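You operate a simulated robot arm through the tools that you are given. There is no shell and no other tool.

You run a simulated robot arm. Do the job below in one go: nothing can be reset, and whatever is moved stays where it is left.

## Task
Set the gas: pressure in the green band, TORCH flow at about 8 L/min.
Fine: open the bottle valve to set them and shut it after; leave the PURGE knob.

It is judged by the outcome, as a careful person would: the job done as asked, and still so three seconds after it is handed in. It fails if anything else is knocked over, pushed out of place, dropped, spilled or broken.

## Robot
A 7-joint arm with a two-finger parallel gripper, fixed in place. Base frame: the origin is on the floor under the middle of its stand, x ahead of it, y to its left, z up; the work surface is at about z = 0.82. Readings come in m, degrees, newtons and seconds.
It reaches about 1.372 m from its shoulder. Its first joint turns from -149.0 to 149.0 degrees. Payload 3.43 kg.
The tool frame sits at the grasp point between the pads (the TCP): z along the fingers, y along the line on which they close. The tips reach 0.03 m beyond it. Largest opening 0.094 m; finger width 0.028, thickness 0.01; the body of the gripper, 0.05 by 0.096 m, starts 0.055 m behind the TCP.
Orientation is that of the tool frame in the base frame, as [roll, pitch, yaw] about the fixed x, y, z axes, in that order (R = Rz(yaw) Ry(pitch) Rx(roll)). With the fingers straight down and closing along the base's y, the tool's x points along the base's -x, its y along +y and its z along -z.

## Interface
- The arm moves only by the tool arm_command. Its argument "steps" is one flat list of numbers, 7 for each row, row after row: the shift along the base's x, y, z in m, then the turn, a rotation vector about the base's x, y, z in degrees, then the gripper command, from -1 (fully open) to 1 (shut), values between in proportion. In form: [tx, ty, tz, wx, wy, wz, hand, tx, ty, tz, wx, wy, wz, hand, ...]. A call has 1 to 20 rows; each row is the pose to reach, as a shift and turn from the pose commanded when the call began. A row lasts 0.2 s, in which the tool goes at most 0.05 m and 8.6 degrees; a call with a longer step from one row to the next is refused whole, and so is a gripper value outside its range. Where a pose cannot be reached the arm comes as near as it can. A force on the tool above 40 N (or 10 N above the force at the start of the call, whichever is more), or a blocked arm, ends the call early, and 0.2 s more pass. The fingers move at their own pace (about 0.045 m/s each) and stop on an object; they squeeze with about 27 N. The grip force told is the motor's: it shows also when the fingers shut on nothing. Time passes only in rows, and 0.2 s behind the last, so rows that repeat a pose let the fingers close. It gives the time, the measured TCP pose, the force on the tool (base axes), the opening and the grip force at its end, in the units of the frame above (readings bear some noise), with the torque about the TCP (base axes, N m) and any sound that the robot's microphone picked up.
- Cameras (640 x 400 px; columns grow to the right, rows downward): "scene" is fixed at [0.2192, -0.6492, 1.4337]; the picture's right is [0.60, -0.80, 0.00], its down [-0.38, -0.28, -0.88] and it looks along [0.71, 0.52, -0.48] (base axes); focal length 349 px, centre (320, 200). "wrist" rides on the gripper at [0.076, 0.014, -0.102] in the tool frame; the picture's right is [-0.18, 0.98, 0.00], its down [-0.75, -0.14, -0.64] and it looks along [-0.63, -0.12, 0.77] (tool axes); focal length 243 px, centre (320, 200). There is no depth. A picture from a camera that has moved, and an enlarged one, comes with that camera's place and axes in the base frame and with its lens.
- capture(camera): a new picture of that camera. No time passes.
- enlarge(camera, box): a new picture of the part [left, top, right, bottom] of that camera's present view, enlarged. No time passes.
- sign_off(): hands the job in; it is judged then, once.

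Places have to be worked out from the pictures, the camera data and where the tool is seen. Open the gripper and draw the arm clear of the work before you hand the job in, unless the task says otherwise.

The tools are called after "Call:" as a command line: name --argument value ..., lists and objects as JSON in quotes. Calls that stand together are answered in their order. arm_command: Moves the arm, as the interface text tells. Its arguments: {"type":"object","properties":{"steps":{"type":"array","items":{"type":"number"}}},"required":["steps"]} The other tools are called the same way: capture (camera) takes a picture; enlarge (camera, box) takes an enlarged picture of a part of a camera's view; sign_off () hands the job in.

At the start:

```text
t: 0.0
ee_pos: [0.806, 0.1677, 1.1163]
tool_rot: [180.0, 0.0, 180.0]
ft_force: [-0.5, -0.5, -0.2]
torque: [0.01, 0.01, -0.02]
gripper_width: 0.0939
finger_force: 0.0
```

scene: 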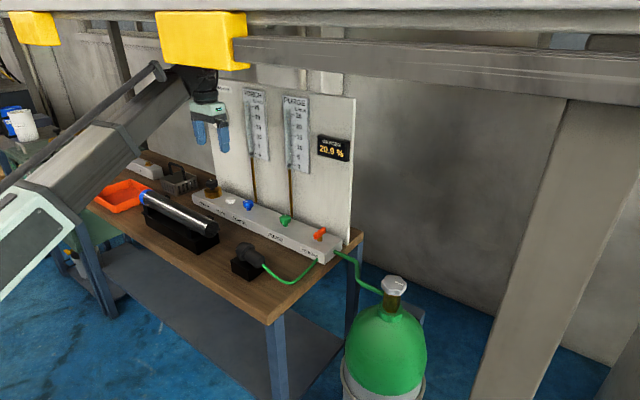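
wrist: 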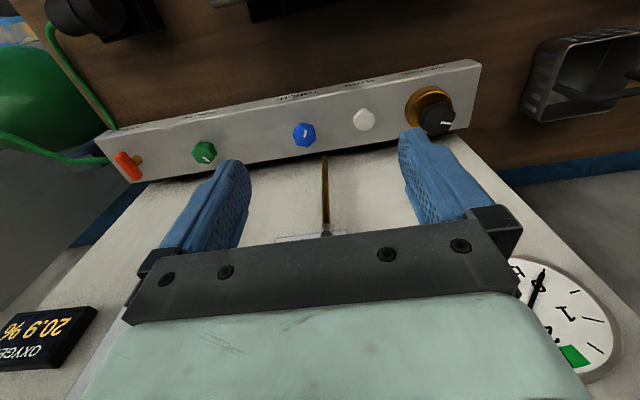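

I'll start by looking closely at the scene: panel, knobs, gauge and flow tubes.

Call:
enlarge --camera "scene" --box '[180, 70, 380, 195]'

Call:
enlarge --camera "scene" --box '[180, 160, 380, 285]'

Call:
enlarge --camera "wrist" --box '[80, 50, 500, 200]'

Call:
enlarge --camera "scene" --box '[330, 240, 450, 400]'

```text
3.20 times, centred on (280, 132) of scene
camera zoom: at [0.2192, -0.6492, 1.4337], right [0.6, -0.8, 0.0], down [-0.38, -0.28, -0.88], along [0.71, 0.52, -0.48], focal length 1117 px, centre (448, 416)
```

zoom: 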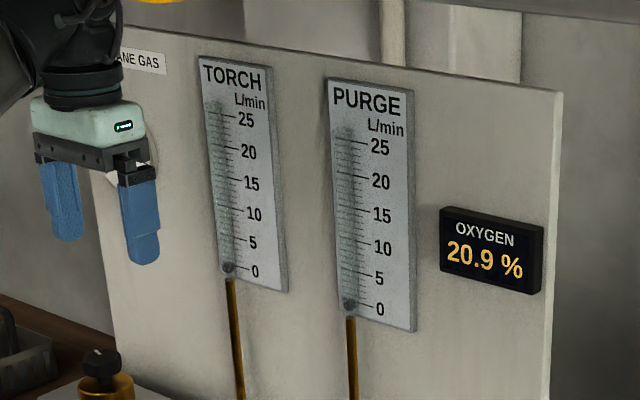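

```text
3.20 times, centred on (280, 222) of scene
camera zoom: at [0.2192, -0.6492, 1.4337], right [0.6, -0.8, 0.0], down [-0.38, -0.28, -0.88], along [0.71, 0.52, -0.48], focal length 1117 px, centre (448, 128)
```

zoom: 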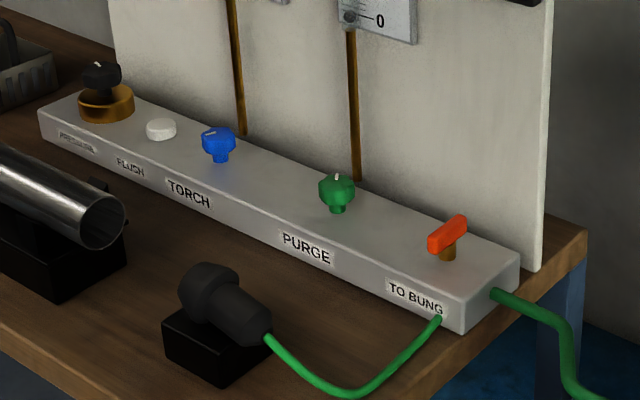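

```text
1.52 times, centred on (290, 125) of wrist
camera zoom: at [0.7295, 0.1816, 1.2182], right [0.18, 0.98, 0.0], down [0.75, -0.14, 0.64], along [0.63, -0.12, -0.77], focal length 370 px, centre (366, 314)
```

zoom: 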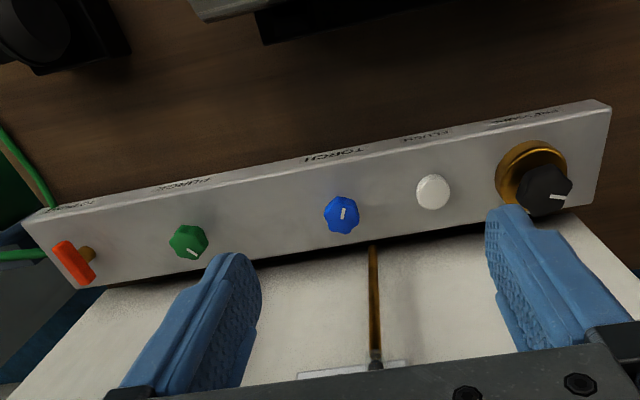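

```text
2.50 times, centred on (390, 320) of scene
camera zoom: at [0.2192, -0.6492, 1.4337], right [0.6, -0.8, 0.0], down [-0.38, -0.28, -0.88], along [0.71, 0.52, -0.48], focal length 873 px, centre (145, -100)
```

zoom: 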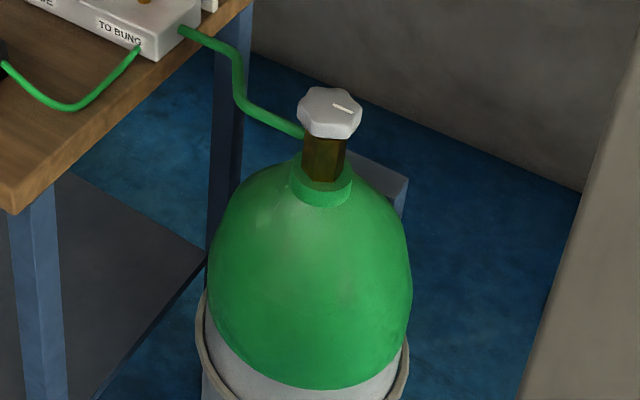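

The panel has, from left to right, the black PRESSURE regulator, the white FLUSH button, the blue TORCH knob, the green PURGE knob and the orange TO BUNG lever. The bottle with its silver valve stands off the table's right end. I'll move the arm back and to the right at a safe height to view the bottle with the wrist camera and clear the gauge for the scene camera.

Call:
arm_command --steps '[-0.01, -0.04, 0.003, 0, 0, 0, -1, -0.02, -0.08, 0.006, 0, 0, 0, -1, -0.03, -0.12, 0.01, 0, 0, 0, -1, -0.04, -0.16, 0.013, 0, 0, 0, -1, -0.05, -0.2, 0.016, 0, 0, 0, -1, -0.06, -0.24, 0.02, 0, 0, 0, -1, -0.07, -0.28, 0.023, 0, 0, 0, -1, -0.08, -0.32, 0.026, 0, 0, 0, -1, -0.09, -0.36, 0.03, 0, 0, 0, -1, -0.1, -0.4, 0.033, 0, 0, 0, -1, -0.1, -0.44, 0.033, 0, 0, 0, -1, -0.1, -0.48, 0.033, 0, 0, 0, -1]'

```text
t: 1.1
ee_pos: [0.7689, 0.0084, 1.1298]
tool_rot: [180.0, 0.4, 179.7]
ft_force: [2.0, -3.0, -1.6]
torque: [0.15, 0.04, 0.09]
gripper_width: 0.094
finger_force: 0.0
stopped in row 5: the force on the tool passed its limit at 49 N (the readings are from after the stop); the commanded pose is now the measured one
```

The move stopped on a force spike of 49 N around y = 0.0, so something may have touched. I'll check both cameras before moving again.

Call:
capture --camera "scene"

Call:
capture --camera "wrist"

```text
taken
```

scene: 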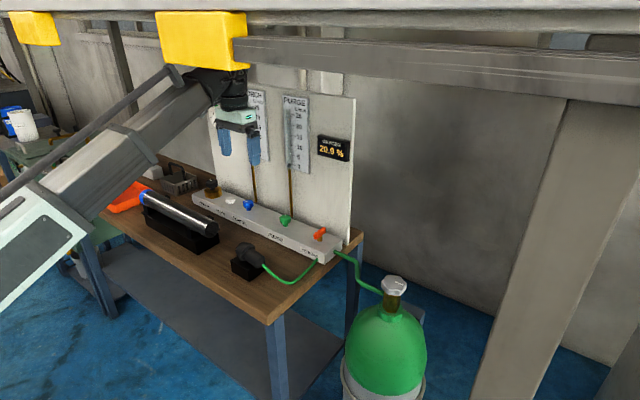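

```text
taken
camera wrist: at [0.6904, 0.0222, 1.2314], right [0.19, 0.98, 0.0], down [0.75, -0.15, 0.65], along [0.64, -0.12, -0.76], focal length 243 px, centre (320, 200)
```

wrist: 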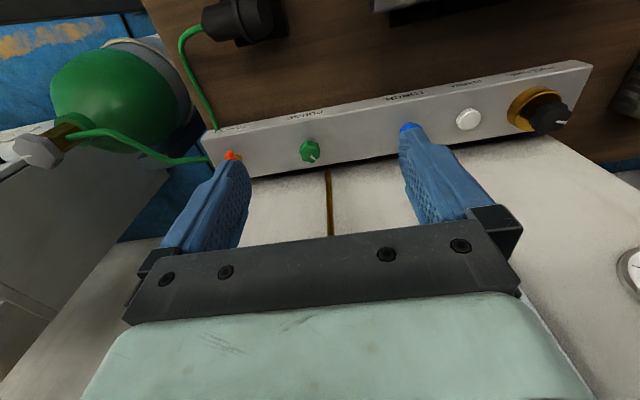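

The overhead beam with yellow pads appears to sit at wrist height, about z 1.35, and I probably bumped it. Nothing on the bench looks disturbed, so I'll lower the arm straight down to get clear of it.

Call:
arm_command --steps '[0, 0.0, -0.02, 0, 0, 0, -1, 0, 0.0, -0.04, 0, 0, 0, -1, 0, 0.0, -0.06, 0, 0, 0, -1, 0, 0.0, -0.08, 0, 0, 0, -1]'

Call:
capture --camera "scene"

Call:
enlarge --camera "scene" --box '[100, 0, 300, 125]'

```text
t: 2.0
ee_pos: [0.768, 0.0079, 1.049]
tool_rot: [179.9, 0.5, 179.7]
ft_force: [0.2, -0.2, 0.2]
torque: [-0.01, -0.03, -0.01]
gripper_width: 0.0941
finger_force: 0.1
```

```text
taken
```

scene: 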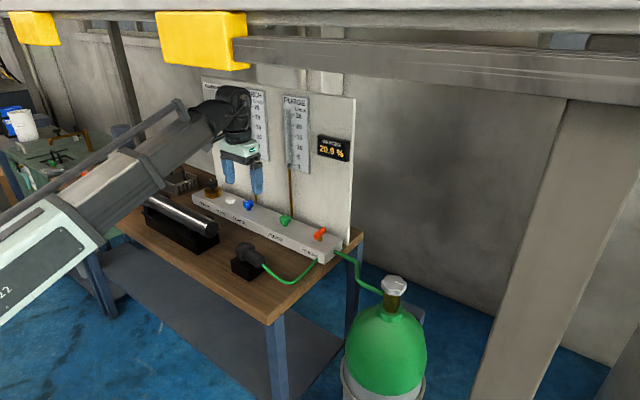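

```text
3.20 times, centred on (200, 62) of scene
camera zoom: at [0.2192, -0.6492, 1.4337], right [0.6, -0.8, 0.0], down [-0.38, -0.28, -0.88], along [0.71, 0.52, -0.48], focal length 1117 px, centre (704, 640)
```

zoom: 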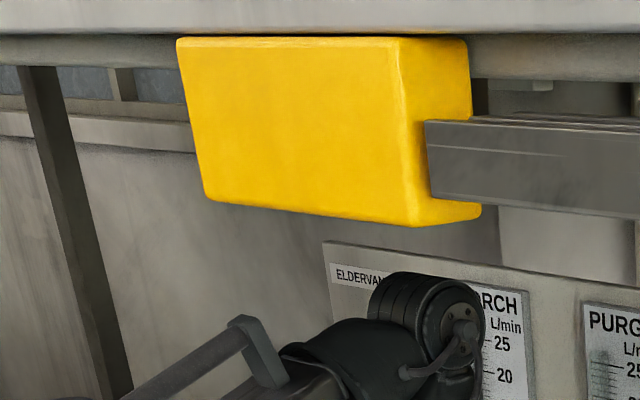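

The wrist is now well below the padded beam, whose underside I estimate at z≈1.33. I'll travel right at this lower height toward the bottle to triangulate its valve.

Call:
arm_command --steps '[0, -0.03, 0, 0, 0, 0, -1, 0, -0.07, 0, 0, 0, 0, -1, 0, -0.11, 0, 0, 0, 0, -1, 0, -0.15, 0, 0, 0, 0, -1, 0, -0.19, 0, 0, 0, 0, -1, 0, -0.23, 0, 0, 0, 0, -1, 0, -0.27, 0, 0, 0, 0, -1]'

Call:
capture --camera "scene"

Call:
capture --camera "wrist"

```text
t: 3.6
ee_pos: [0.768, -0.2634, 1.0506]
tool_rot: [180.0, 0.5, 179.8]
ft_force: [0.7, 1.1, 0.1]
torque: [0.01, 0.01, 0.02]
gripper_width: 0.0938
finger_force: 0.1
```

```text
taken
```

scene: 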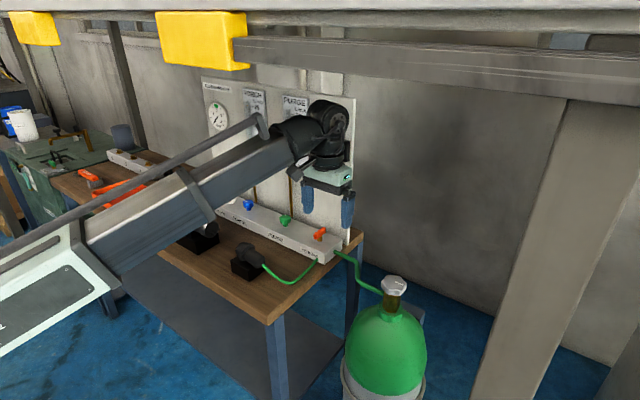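

```text
taken
camera wrist: at [0.6906, -0.2482, 1.152], right [0.19, 0.98, 0.0], down [0.75, -0.15, 0.65], along [0.64, -0.12, -0.76], focal length 243 px, centre (320, 200)
```

wrist: 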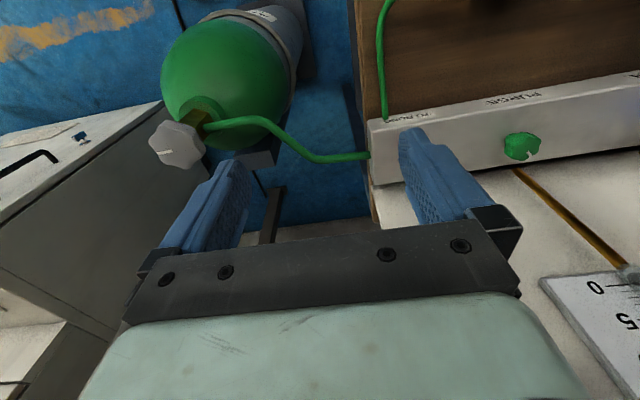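

The gauge is now visible to the scene camera, and triangulation puts the bottle handwheel at about (0.79, -0.433, 0.90). I'll enlarge both for detail.

Call:
enlarge --camera "scene" --box '[195, 75, 275, 145]'

Call:
enlarge --camera "wrist" --box '[120, 60, 280, 180]'

Call:
enlarge --camera "scene" --box '[350, 260, 430, 320]'

```text
5.71 times, centred on (235, 110) of scene
camera zoom: at [0.2192, -0.6492, 1.4337], right [0.6, -0.8, 0.0], down [-0.38, -0.28, -0.88], along [0.71, 0.52, -0.48], focal length 1995 px, centre (806, 714)
```

zoom: 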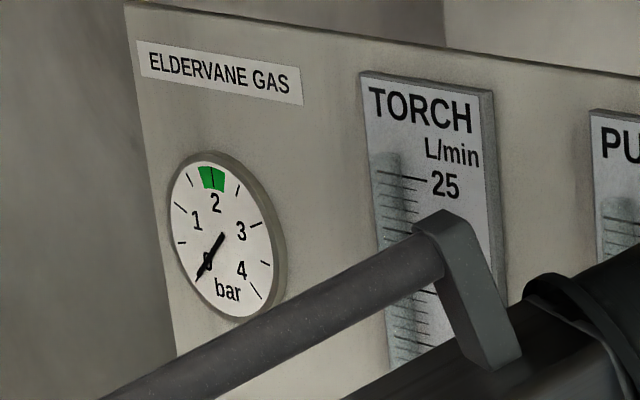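

```text
3.33 times, centred on (200, 120) of wrist
camera zoom: at [0.6906, -0.2482, 1.152], right [0.19, 0.98, 0.0], down [0.75, -0.15, 0.65], along [0.64, -0.12, -0.76], focal length 809 px, centre (720, 467)
```

zoom: 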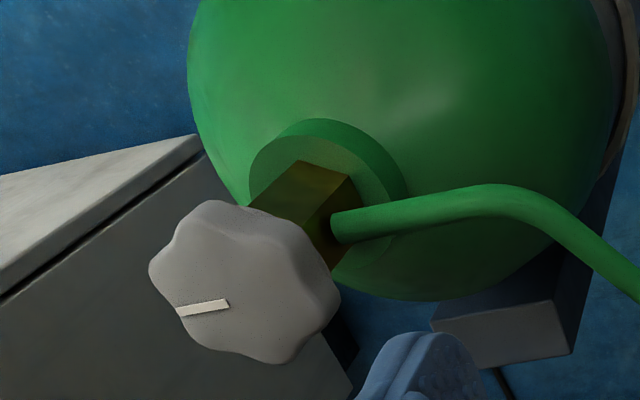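

```text
6.67 times, centred on (390, 290) of scene
camera zoom: at [0.2192, -0.6492, 1.4337], right [0.6, -0.8, 0.0], down [-0.38, -0.28, -0.88], along [0.71, 0.52, -0.48], focal length 2328 px, centre (-147, -400)
```

zoom: 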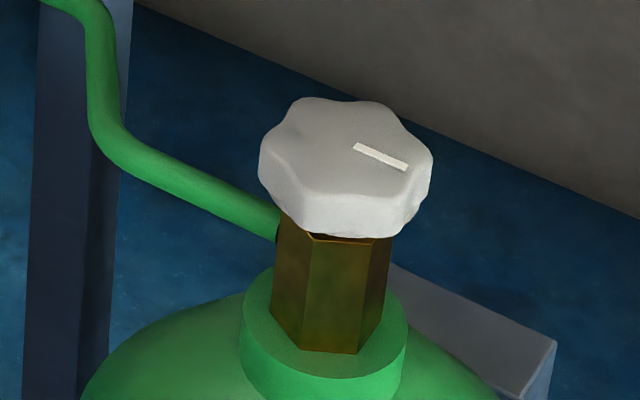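

The gauge reads 0 bar, with the green band centred around 2 bar. There's also a grey structure left of the wheel in the wrist view that I want to understand, so I'll take a short step back and to the right and look again.

Call:
arm_command --steps '[-0.02, -0.02, 0, 0, 0, 0, -1, -0.05, -0.05, 0, 0, 0, 0, -1, -0.08, -0.08, 0, 0, 0, 0, -1, -0.1, -0.11, 0, 0, 0, 0, -1]'

Call:
capture --camera "wrist"

Call:
capture --camera "scene"

```text
t: 4.7
ee_pos: [0.6683, -0.3739, 1.0485]
tool_rot: [179.9, 0.5, 179.7]
ft_force: [0.3, -0.4, -0.6]
torque: [-0.01, -0.01, 0.0]
gripper_width: 0.0939
finger_force: 0.1
```

```text
taken
camera wrist: at [0.5906, -0.3592, 1.1505], right [0.19, 0.98, 0.0], down [0.75, -0.15, 0.65], along [0.64, -0.12, -0.76], focal length 243 px, centre (320, 200)
```

wrist: 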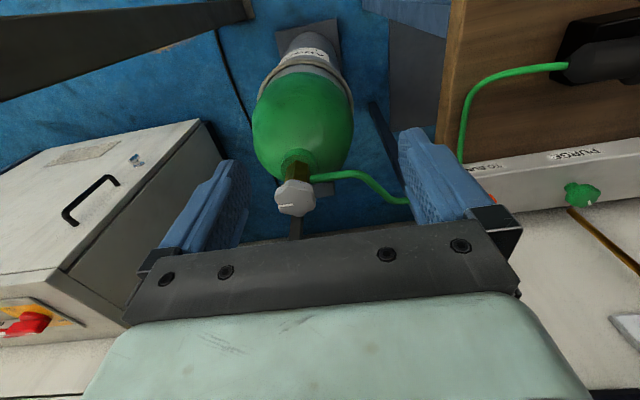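

```text
taken
```

scene: 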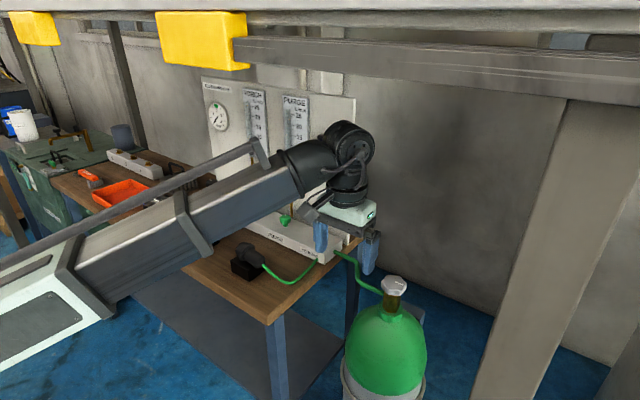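

The grey cabinet is about half a metre beyond the bottle, so it's out of the way. The handwheel estimate is consistent at (0.787, -0.431, top z≈0.905), so I'll move directly above it and verify centring.

Call:
arm_command --steps '[0.03, -0.014, -0.01, 0, 0, 0, -1, 0.06, -0.028, -0.02, 0, 0, 0, -1, 0.09, -0.042, -0.035, 0, 0, 0, -1, 0.119, -0.057, -0.0485, 0, 0, 0, -1, 0.119, -0.057, -0.0485, 0, 0, 0, -1]'

Call:
capture --camera "wrist"

Call:
capture --camera "scene"

```text
t: 5.8
ee_pos: [0.7862, -0.4302, 1.0016]
tool_rot: [179.9, 0.5, 179.7]
ft_force: [-0.2, -0.7, -0.5]
torque: [-0.02, 0.01, 0.01]
gripper_width: 0.0944
finger_force: 0.0
```

```text
taken
camera wrist: at [0.7093, -0.4144, 1.1026], right [0.19, 0.98, 0.0], down [0.75, -0.15, 0.65], along [0.64, -0.12, -0.76], focal length 243 px, centre (320, 200)
```

wrist: 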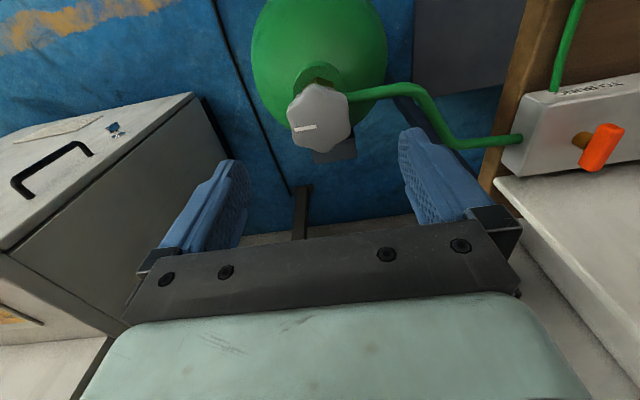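

```text
taken
```

scene: 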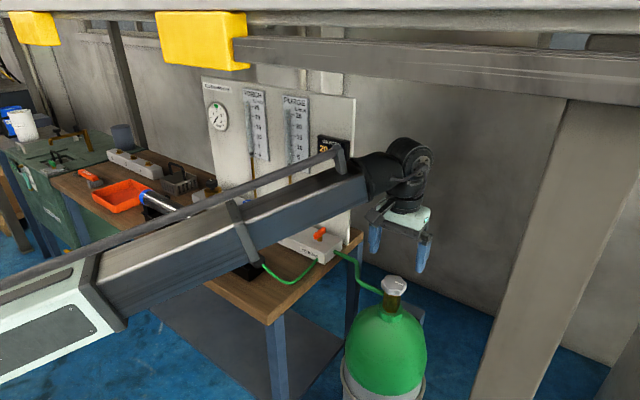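

The gauge and both flow tubes stay visible from here, and the wheel is almost exactly where it should be under the TCP. I'll zoom in to measure any residual offset.

Call:
enlarge --camera "wrist" --box '[270, 70, 370, 170]'

Call:
enlarge --camera "scene" --box '[350, 220, 440, 320]'

```text
4.00 times, centred on (320, 120) of wrist
camera zoom: at [0.7093, -0.4144, 1.1026], right [0.19, 0.98, 0.0], down [0.75, -0.15, 0.65], along [0.64, -0.12, -0.76], focal length 970 px, centre (320, 520)
```

zoom: 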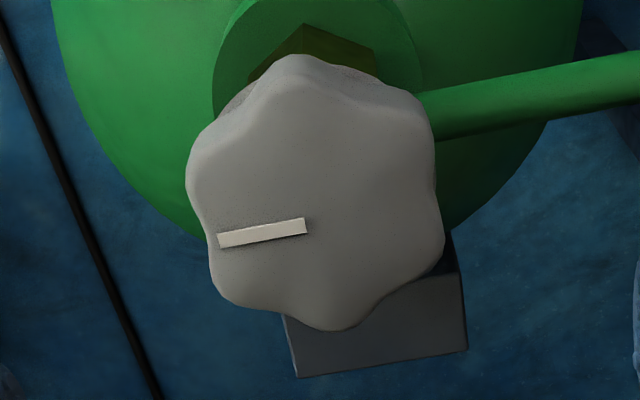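

```text
4.00 times, centred on (395, 270) of scene
camera zoom: at [0.2192, -0.6492, 1.4337], right [0.6, -0.8, 0.0], down [-0.38, -0.28, -0.88], along [0.71, 0.52, -0.48], focal length 1396 px, centre (20, -80)
```

zoom: 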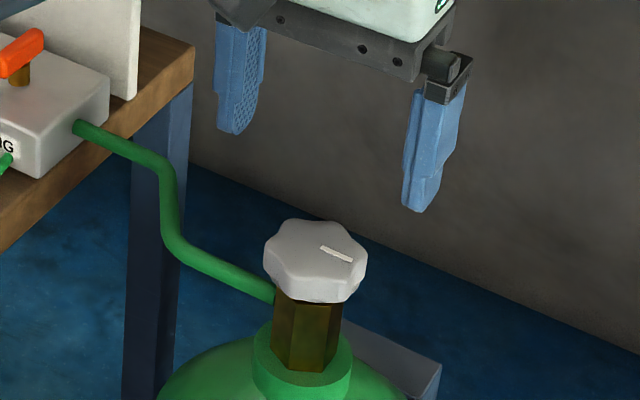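

The wheel is centred within a few mm and its lobes suit a grip along y, with the mark pointing at -y. I'll descend so the tips straddle the wheel just above the hose outlet, staying open.

Call:
arm_command --steps '[0.003, 0, -0.025, 0, 0, 0, -1, 0.003, 0, -0.05, 0, 0, 0, -1, 0.003, 0, -0.07, 0, 0, 0, -1, 0.003, 0, -0.084, 0, 0, 0, -1, 0.003, 0, -0.084, 0, 0, 0, -1]'

Call:
capture --camera "wrist"

Call:
enlarge --camera "scene" --box '[350, 220, 440, 320]'

```text
t: 7.0
ee_pos: [0.7891, -0.4299, 0.9159]
tool_rot: [179.9, 0.5, 179.7]
ft_force: [0.5, -0.9, 0.2]
torque: [-0.01, -0.01, -0.01]
gripper_width: 0.0942
finger_force: 0.0
```

```text
taken
camera wrist: at [0.7124, -0.4147, 1.0189], right [0.19, 0.98, 0.0], down [0.75, -0.15, 0.65], along [0.64, -0.12, -0.76], focal length 243 px, centre (320, 200)
```

wrist: 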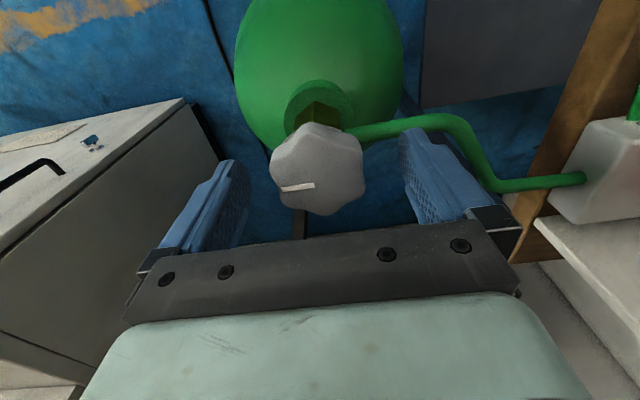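

```text
4.00 times, centred on (395, 270) of scene
camera zoom: at [0.2192, -0.6492, 1.4337], right [0.6, -0.8, 0.0], down [-0.38, -0.28, -0.88], along [0.71, 0.52, -0.48], focal length 1396 px, centre (20, -80)
```

zoom: 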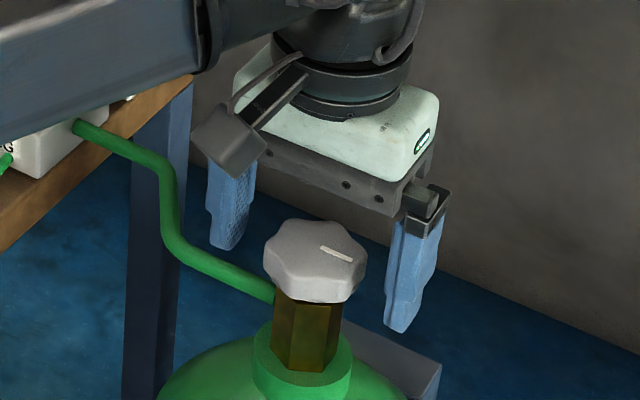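

The fingers straddle the wheel. I'll zoom the wrist view to confirm fore-aft centring before closing.

Call:
enlarge --camera "wrist" --box '[200, 100, 440, 250]'

```text
2.67 times, centred on (320, 175) of wrist
camera zoom: at [0.7124, -0.4147, 1.0189], right [0.19, 0.98, 0.0], down [0.75, -0.15, 0.65], along [0.64, -0.12, -0.76], focal length 647 px, centre (320, 267)
```

zoom: 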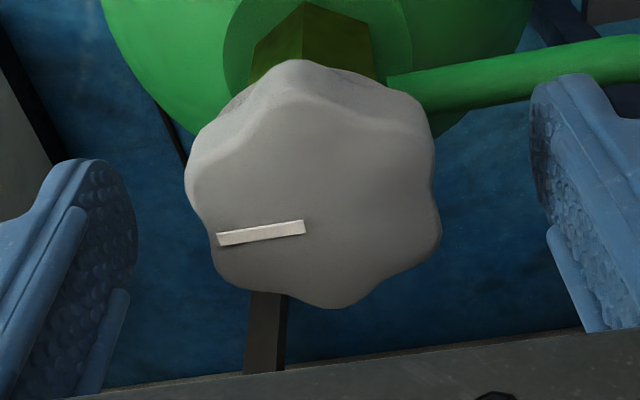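

The wheel is centred between the pads to within a few mm. I'll close on it now, holding the pose.

Call:
arm_command --steps '[0, 0, 0, 0, 0, 0, 1, 0, 0, 0, 0, 0, 0, 1, 0, 0, 0, 0, 0, 0, 1, 0, 0, 0, 0, 0, 0, 1, 0, 0, 0, 0, 0, 0, 1]'

Call:
capture --camera "wrist"

```text
t: 8.2
ee_pos: [0.7894, -0.4304, 0.9173]
tool_rot: [180.0, 0.5, 179.7]
ft_force: [-0.7, -5.4, -1.5]
torque: [-0.21, 0.0, 0.12]
gripper_width: 0.0488
finger_force: 45.0
```

```text
taken
camera wrist: at [0.7124, -0.4152, 1.0191], right [0.19, 0.98, 0.0], down [0.75, -0.15, 0.65], along [0.64, -0.12, -0.76], focal length 243 px, centre (320, 200)
```

wrist: 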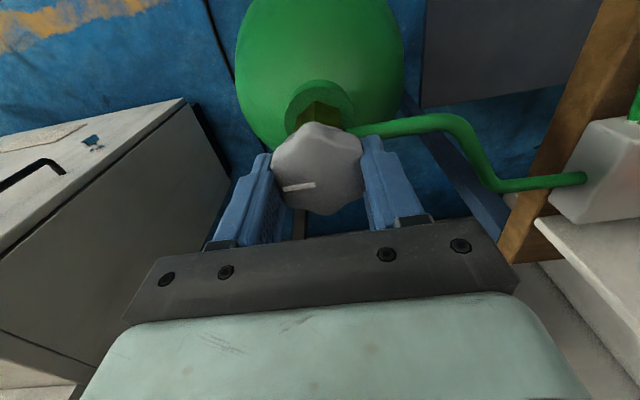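

The grip holds at 48.8 mm with small side load. I'll turn the wheel counter-clockwise (positive about z) by 48° to start opening and check the gauge.

Call:
arm_command --steps '[0, 0, 0, 0, 0, 8, 1, 0, 0, 0, 0, 0, 16, 1, 0, 0, 0, 0, 0, 24, 1, 0, 0, 0, 0, 0, 32, 1, 0, 0, 0, 0, 0, 40, 1, 0, 0, 0, 0, 0, 48, 1]'

Call:
capture --camera "wrist"

Call:
enlarge --camera "scene" --box '[190, 70, 350, 170]'

```text
t: 9.7
ee_pos: [0.7901, -0.4308, 0.9167]
tool_rot: [-179.9, 0.5, -132.2]
ft_force: [-2.1, -12.0, 5.0]
torque: [-0.09, -0.2, 0.02]
gripper_width: 0.049
finger_force: 45.6
```

```text
taken
camera wrist: at [0.7271, -0.4777, 1.0191], right [-0.6, 0.8, 0.0], down [0.61, 0.46, 0.65], along [0.52, 0.39, -0.76], focal length 243 px, centre (320, 200)
```

wrist: 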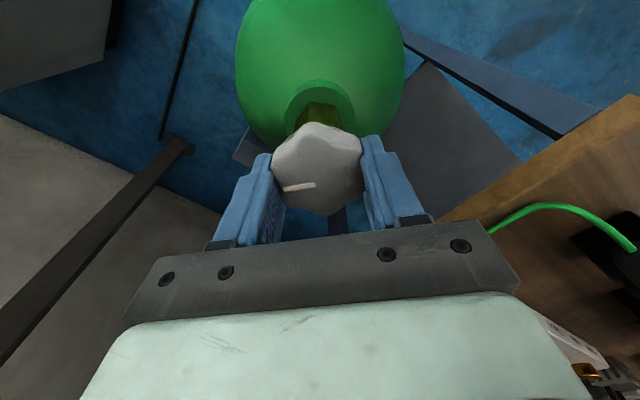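

```text
4.00 times, centred on (270, 120) of scene
camera zoom: at [0.2192, -0.6492, 1.4337], right [0.6, -0.8, 0.0], down [-0.38, -0.28, -0.88], along [0.71, 0.52, -0.48], focal length 1396 px, centre (520, 520)
```

zoom: 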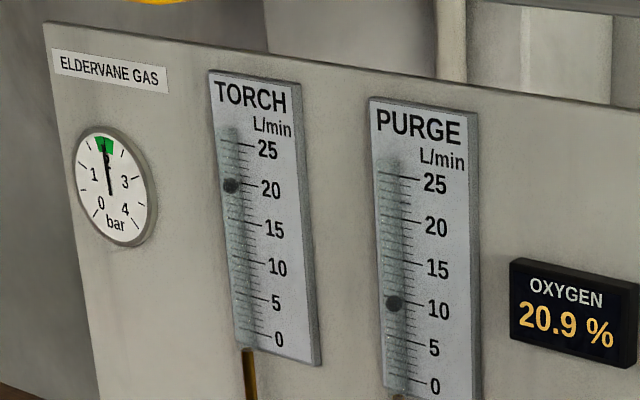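

The gas is on: the gauge needle is up near the green band, TORCH at about 20 and PURGE at about 10. I'll zoom in on the gauge and tubes.

Call:
enlarge --camera "scene" --box '[205, 98, 233, 134]'

Call:
enlarge --camera "scene" --box '[238, 85, 318, 175]'

```text
11.11 times, centred on (219, 116) of scene
camera zoom: at [0.2192, -0.6492, 1.4337], right [0.6, -0.8, 0.0], down [-0.38, -0.28, -0.88], along [0.71, 0.52, -0.48], focal length 3879 px, centre (1442, 1133)
```

zoom: 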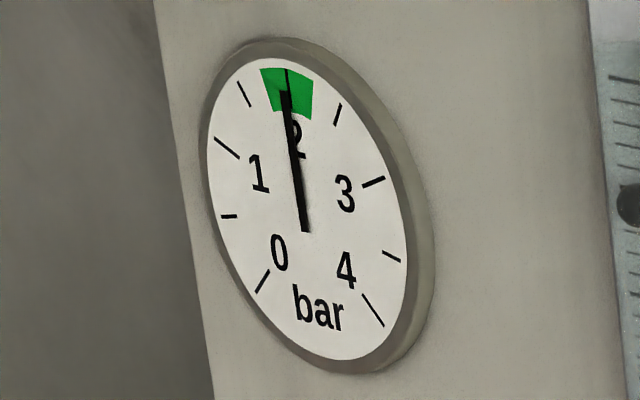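

```text
4.44 times, centred on (278, 130) of scene
camera zoom: at [0.2192, -0.6492, 1.4337], right [0.6, -0.8, 0.0], down [-0.38, -0.28, -0.88], along [0.71, 0.52, -0.48], focal length 1552 px, centre (507, 511)
```

zoom: 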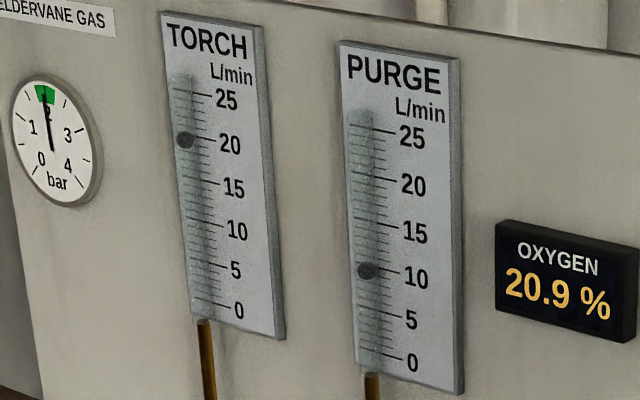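

Pressure now sits at about 2 bar in the green, with TORCH about 20.5 and PURGE about 10.5. I'll open a bit further to see whether readings change, so the valve isn't throttling.

Call:
arm_command --steps '[0, 0, 0, 0, 0, 8, 1, 0, 0, 0, 0, 0, 16, 1, 0, 0, 0, 0, 0, 24, 1, 0, 0, 0, 0, 0, 32, 1, 0, 0, 0, 0, 0, 40, 1, 0, 0, 0, 0, 0, 40, 1]'

Call:
capture --camera "wrist"

Call:
enlarge --camera "scene" --box '[205, 98, 233, 134]'

Call:
enlarge --camera "scene" --box '[238, 85, 318, 175]'

```text
t: 11.1
ee_pos: [0.7905, -0.4305, 0.917]
tool_rot: [180.0, 0.4, -92.1]
ft_force: [7.0, -20.4, 16.6]
torque: [0.71, 0.35, 0.0]
gripper_width: 0.0484
finger_force: 44.4
```

```text
taken
camera wrist: at [0.7723, -0.5065, 1.0191], right [-0.97, 0.22, 0.0], down [0.17, 0.74, 0.65], along [0.14, 0.63, -0.76], focal length 243 px, centre (320, 200)
```

wrist: 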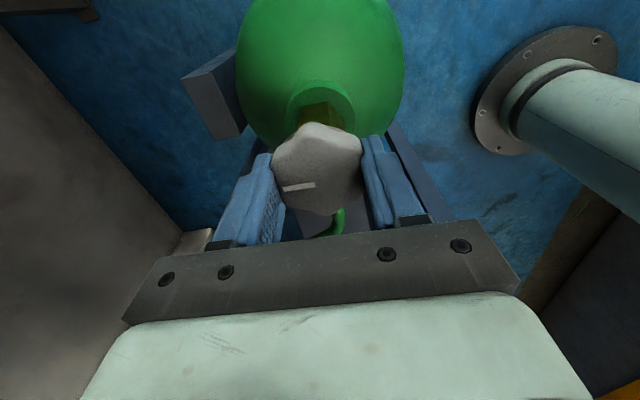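

```text
11.11 times, centred on (219, 116) of scene
camera zoom: at [0.2192, -0.6492, 1.4337], right [0.6, -0.8, 0.0], down [-0.38, -0.28, -0.88], along [0.71, 0.52, -0.48], focal length 3879 px, centre (1442, 1133)
```

zoom: 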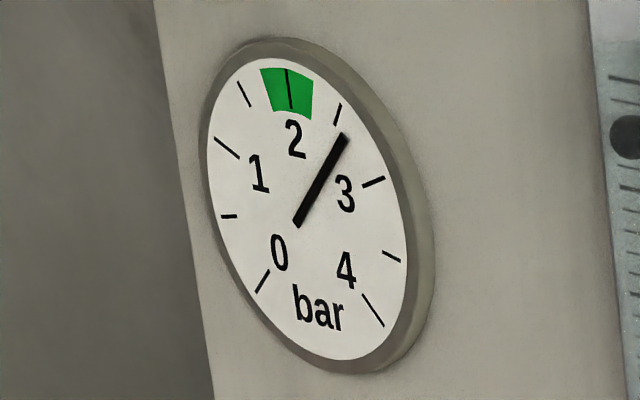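

```text
4.44 times, centred on (278, 130) of scene
camera zoom: at [0.2192, -0.6492, 1.4337], right [0.6, -0.8, 0.0], down [-0.38, -0.28, -0.88], along [0.71, 0.52, -0.48], focal length 1552 px, centre (507, 511)
```

zoom: 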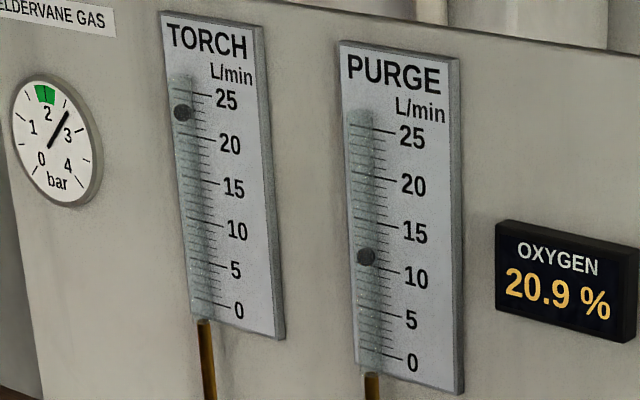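

Pressure rose further to about 2.6 bar with the extra opening, and side forces are building. I'll release the wheel to relieve the stress, then see whether the reading settles.

Call:
arm_command --steps '[0, 0, 0, 0, 0, 0, 0.3, 0, 0, 0, 0, 0, 0, -0.2, 0, 0, 0, 0, 0, 0, -0.6, 0, 0, 0, 0, 0, 0, -1, 0, 0, 0, 0, 0, 0, -1]'

Call:
capture --camera "wrist"

Call:
enlarge --camera "scene" --box '[205, 98, 233, 134]'

Call:
enlarge --camera "scene" --box '[350, 220, 440, 320]'

```text
t: 12.2
ee_pos: [0.7891, -0.4289, 0.9183]
tool_rot: [180.0, 0.5, -92.2]
ft_force: [0.5, -0.3, -0.1]
torque: [-0.01, -0.02, 0.01]
gripper_width: 0.094
finger_force: 0.0
```

```text
taken
camera wrist: at [0.772, -0.5056, 1.0186], right [-0.97, 0.22, 0.0], down [0.17, 0.74, 0.65], along [0.14, 0.63, -0.76], focal length 243 px, centre (320, 200)
```

wrist: 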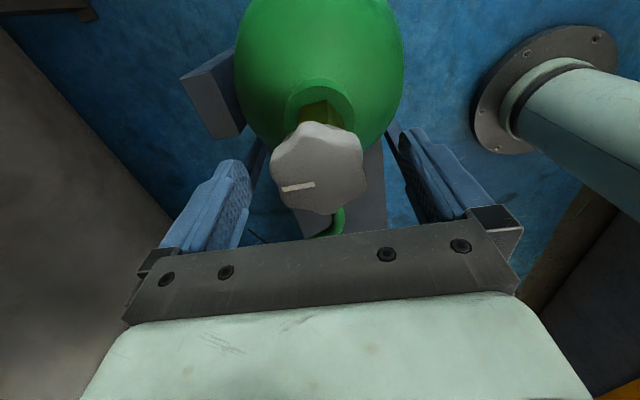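

```text
11.11 times, centred on (219, 116) of scene
camera zoom: at [0.2192, -0.6492, 1.4337], right [0.6, -0.8, 0.0], down [-0.38, -0.28, -0.88], along [0.71, 0.52, -0.48], focal length 3879 px, centre (1442, 1133)
```

zoom: 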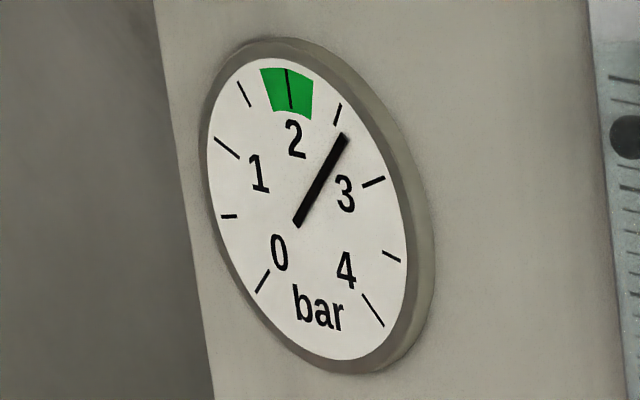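

```text
4.00 times, centred on (395, 270) of scene
camera zoom: at [0.2192, -0.6492, 1.4337], right [0.6, -0.8, 0.0], down [-0.38, -0.28, -0.88], along [0.71, 0.52, -0.48], focal length 1396 px, centre (20, -80)
```

zoom: 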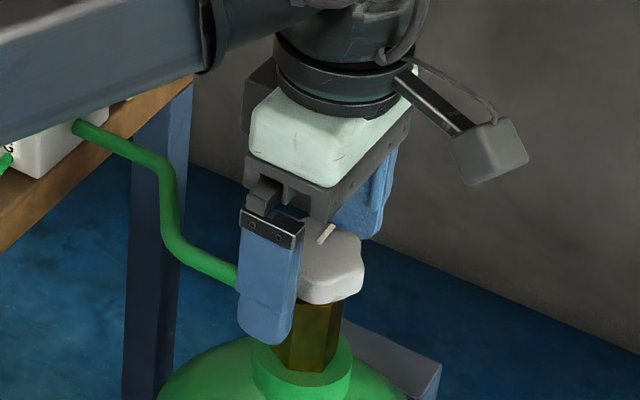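

Pressure is steady at 2.58 bar. I'll rotate the open gripper back one lobe pitch (60°), re-centred slightly, and regrip to test whether opening further still changes anything.

Call:
arm_command --steps '[0.0005, -0.001, 0, 0, 0, -7.5, -1, 0.001, -0.002, 0, 0, 0, -15, -1, 0.0015, -0.003, 0, 0, 0, -22.5, -1, 0.0015, -0.003, 0, 0, 0, -30, -1, 0.0015, -0.003, 0, 0, 0, -37.5, -1, 0.0015, -0.003, 0, 0, 0, -45, -1, 0.0015, -0.003, 0, 0, 0, -52.5, -1, 0.0015, -0.003, 0, 0, 0, -60, -1, 0.0015, -0.003, 0, 0, 0, -60, -1, 0.0015, -0.003, 0, 0, 0, -60, 1, 0.0015, -0.003, 0, 0, 0, -60, 1, 0.0015, -0.003, 0, 0, 0, -60, 1, 0.0015, -0.003, 0, 0, 0, -60, 1, 0.0015, -0.003, 0, 0, 0, -60, 1]'

Call:
capture --camera "wrist"

```text
t: 15.2
ee_pos: [0.7913, -0.4299, 0.9166]
tool_rot: [179.7, 0.5, -152.2]
ft_force: [-6.9, 26.6, -4.9]
torque: [0.56, -0.09, -0.01]
gripper_width: 0.0487
finger_force: 45.1
```

```text
taken
camera wrist: at [0.7157, -0.4534, 1.019], right [-0.29, 0.96, 0.01], down [0.73, 0.22, 0.65], along [0.62, 0.2, -0.76], focal length 243 px, centre (320, 200)
```

wrist: 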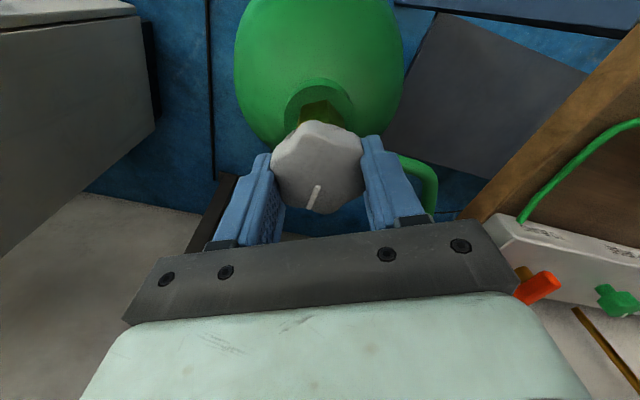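

The grip is good but I over-shifted in y by ~2 mm (26 N side load). I'll ease back in y while turning another 56° counter-clockwise.

Call:
arm_command --steps '[0, 0.0018, 0, 0, 0, 0, 1, 0, 0.0018, 0, 0, 0, 7, 1, 0, 0.0018, 0, 0, 0, 14, 1, 0, 0.0018, 0, 0, 0, 21, 1, 0, 0.0018, 0, 0, 0, 28, 1, 0, 0.0018, 0, 0, 0, 35, 1, 0, 0.0018, 0, 0, 0, 42, 1, 0, 0.0018, 0, 0, 0, 49, 1, 0, 0.0018, 0, 0, 0, 56, 1, 0, 0.0018, 0, 0, 0, 56, 1]'

Call:
capture --camera "wrist"

Call:
enlarge --camera "scene" --box '[205, 98, 233, 134]'

Call:
enlarge --camera "scene" --box '[238, 85, 318, 175]'

```text
t: 17.6
ee_pos: [0.7894, -0.4296, 0.9176]
tool_rot: [179.6, 0.7, -96.2]
ft_force: [-2.0, 5.0, 4.2]
torque: [-0.92, 0.11, 0.04]
gripper_width: 0.0486
finger_force: 44.7
stopped in row 10: the force on the tool passed its limit at 40 N (the readings are from after the stop); the commanded pose is now the measured one
```

```text
taken
camera wrist: at [0.7677, -0.5045, 1.0189], right [-0.96, 0.29, 0.01], down [0.22, 0.73, 0.65], along [0.18, 0.62, -0.76], focal length 243 px, centre (320, 200)
```

wrist: 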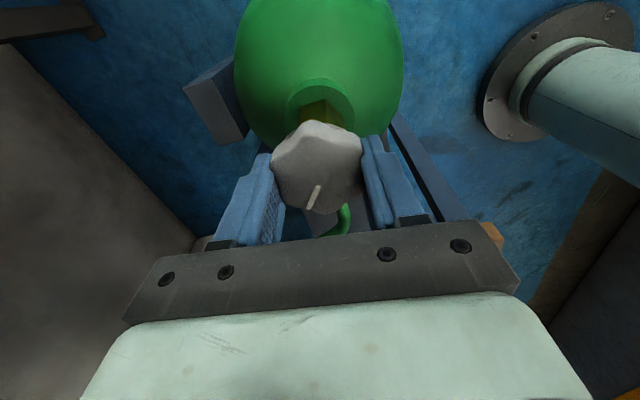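

```text
11.11 times, centred on (219, 116) of scene
camera zoom: at [0.2192, -0.6492, 1.4337], right [0.6, -0.8, 0.0], down [-0.38, -0.28, -0.88], along [0.71, 0.52, -0.48], focal length 3879 px, centre (1442, 1133)
```

zoom: 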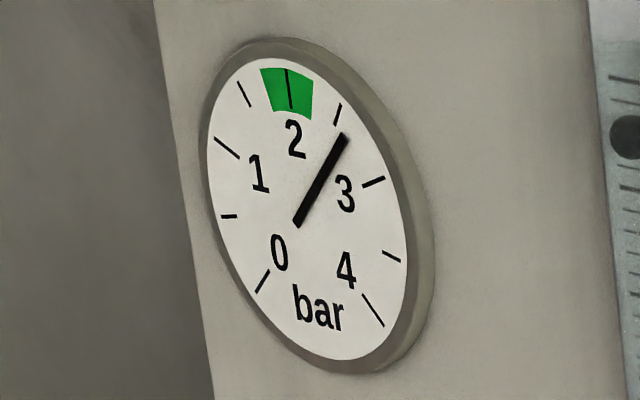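

```text
4.44 times, centred on (278, 130) of scene
camera zoom: at [0.2192, -0.6492, 1.4337], right [0.6, -0.8, 0.0], down [-0.38, -0.28, -0.88], along [0.71, 0.52, -0.48], focal length 1552 px, centre (507, 511)
```

zoom: 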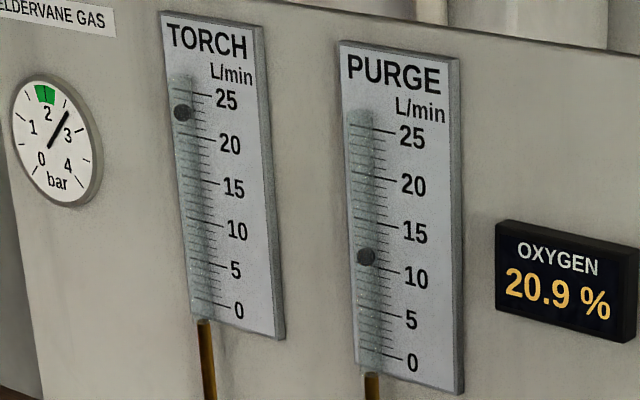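

The reading didn't change (2.58 bar), so the valve is fully effective, opened about 144° in total. I'll release the wheel, rise clear and unwind the wrist.

Call:
arm_command --steps '[0, 0, 0, 0, 0, 0, 0, 0, 0, 0, 0, 0, 0, -0.6, 0, 0, 0, 0, 0, 0, -1, 0, 0, 0, 0, 0, 0, -1, 0, 0, 0.03, 0, 0, 0, -1, 0, 0, 0.07, 0, 0, 0, -1, 0, 0, 0.11, 0, 0, 0, -1, 0, 0, 0.115, 0, 0, -7.5, -1, 0, 0, 0.115, 0, 0, -15, -1, 0, 0, 0.115, 0, 0, -22.5, -1, 0, 0, 0.115, 0, 0, -30, -1, 0, 0, 0.115, 0, 0, -37.5, -1, 0, 0, 0.115, 0, 0, -45, -1, 0, 0, 0.115, 0, 0, -52.5, -1, 0, 0, 0.115, 0, 0, -60, -1, 0, 0, 0.115, 0, 0, -67.5, -1, 0, 0, 0.115, 0, 0, -75, -1, 0, 0, 0.115, 0, 0, -82.5, -1, 0, 0, 0.115, 0, 0, -84, -1]'

Call:
capture --camera "wrist"

Call:
enlarge --camera "scene" --box '[350, 220, 440, 320]'

```text
t: 21.6
ee_pos: [0.7904, -0.4291, 1.031]
tool_rot: [179.7, 0.5, 179.6]
ft_force: [0.3, -0.7, 0.4]
torque: [-0.04, 0.03, 0.03]
gripper_width: 0.094
finger_force: 0.0
```

```text
taken
camera wrist: at [0.7128, -0.4153, 1.1332], right [0.19, 0.98, 0.01], down [0.75, -0.15, 0.65], along [0.64, -0.12, -0.76], focal length 243 px, centre (320, 200)
```

wrist: 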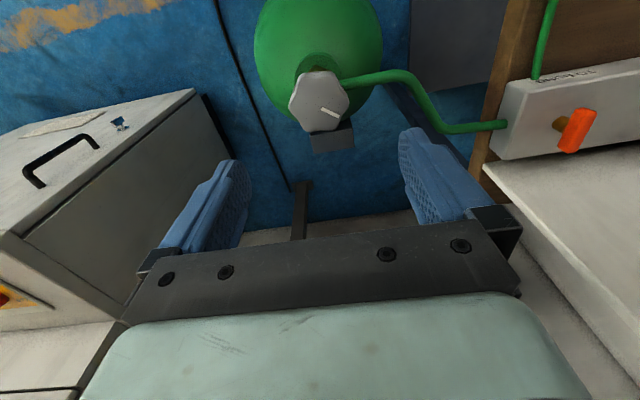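

```text
4.00 times, centred on (395, 270) of scene
camera zoom: at [0.2192, -0.6492, 1.4337], right [0.6, -0.8, 0.0], down [-0.38, -0.28, -0.88], along [0.71, 0.52, -0.48], focal length 1396 px, centre (20, -80)
```

zoom: 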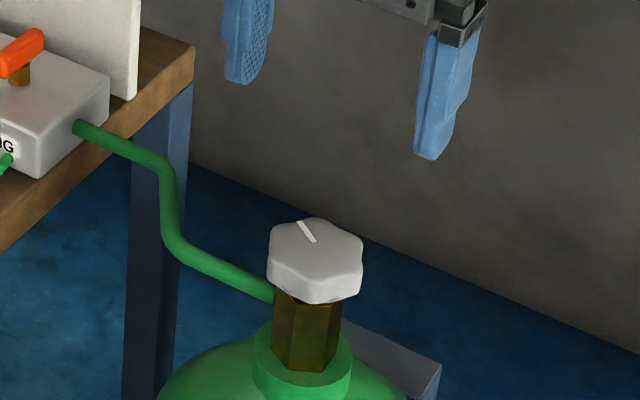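

The bottle valve is open (mark turned ~144°). Now I'll travel at the safe height to the blue TORCH knob, tilting the tool 25° so the wrist stays back from the board and its rotameters.

Call:
arm_command --steps '[-0.005, 0.04, 0, 0, 0, 0, -1, -0.01, 0.083, 0, 0, 0, 0, -1, -0.015, 0.126, 0, 0, 0, 0, -1, -0.02, 0.169, 0, 0, 0, 0, -1, -0.025, 0.212, 0, 0, 0, 0, -1, -0.03, 0.255, 0, 0, 0, 0, -1, -0.03, 0.298, 0, 0, -4, 0, -1, -0.03, 0.341, 0, 0, -8, 0, -1, -0.03, 0.384, 0, 0, -12, 0, -1, -0.03, 0.427, 0, 0, -16, 0, -1, -0.03, 0.47, 0, 0, -20, 0, -1, -0.03, 0.513, 0, 0, -25, 0, -1, -0.03, 0.551, 0, 0, -25, 0, -1, -0.03, 0.551, 0, 0, -25, 0, -1]'

Call:
capture --camera "wrist"

Call:
capture --camera "scene"

```text
t: 24.6
ee_pos: [0.7615, 0.1223, 1.0307]
tool_rot: [179.6, 25.7, 179.7]
ft_force: [-0.2, 0.0, -0.3]
torque: [0.0, 0.01, -0.02]
gripper_width: 0.0942
finger_force: 0.1
```

```text
taken
camera wrist: at [0.6466, 0.1358, 1.0908], right [0.17, 0.98, 0.09], down [0.4, -0.15, 0.9], along [0.9, -0.12, -0.42], focal length 243 px, centre (320, 200)
```

wrist: 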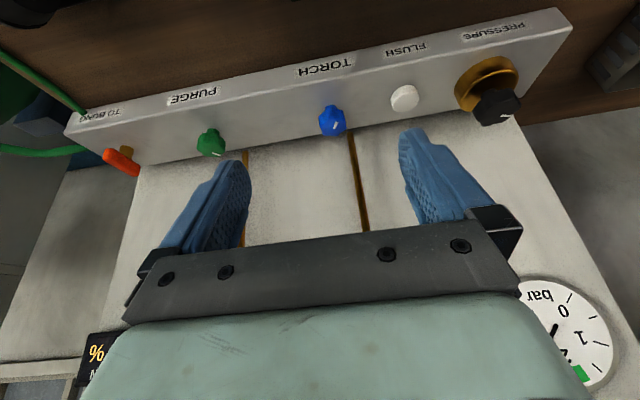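

```text
taken
```

scene: 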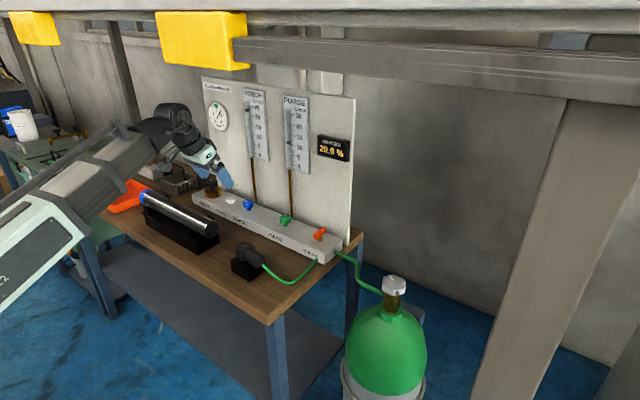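

Good view of all knobs. I'll zoom on the blue TORCH knob in both cameras to refine its position and shape.

Call:
enlarge --camera "wrist" --box '[280, 70, 380, 170]'

Call:
enlarge --camera "scene" --box '[190, 165, 330, 255]'

Call:
enlarge --camera "wrist" --box '[380, 30, 560, 150]'

```text
4.00 times, centred on (330, 120) of wrist
camera zoom: at [0.6466, 0.1358, 1.0908], right [0.17, 0.98, 0.09], down [0.4, -0.15, 0.9], along [0.9, -0.12, -0.42], focal length 970 px, centre (280, 520)
```

zoom: 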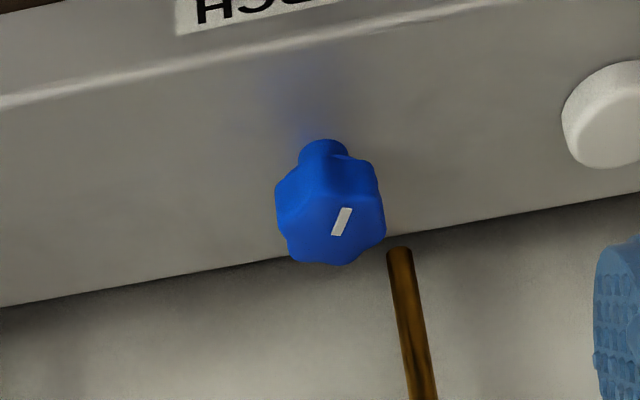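

```text
4.44 times, centred on (260, 210) of scene
camera zoom: at [0.2192, -0.6492, 1.4337], right [0.6, -0.8, 0.0], down [-0.38, -0.28, -0.88], along [0.71, 0.52, -0.48], focal length 1552 px, centre (587, 156)
```

zoom: 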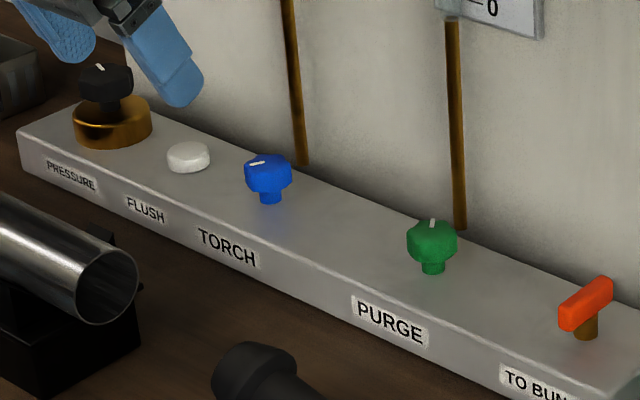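

```text
3.33 times, centred on (470, 90) of wrist
camera zoom: at [0.6466, 0.1358, 1.0908], right [0.17, 0.98, 0.09], down [0.4, -0.15, 0.9], along [0.9, -0.12, -0.42], focal length 809 px, centre (-180, 567)
```

zoom: 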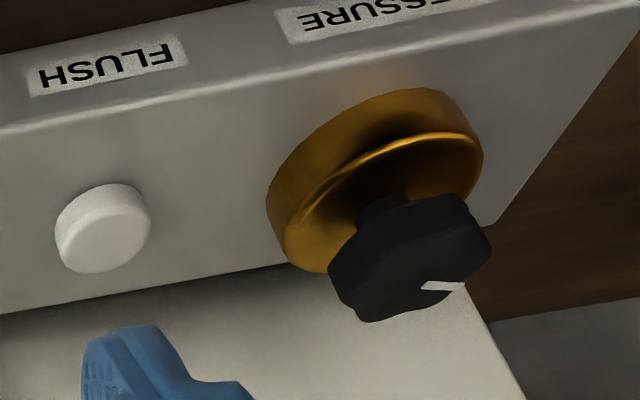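

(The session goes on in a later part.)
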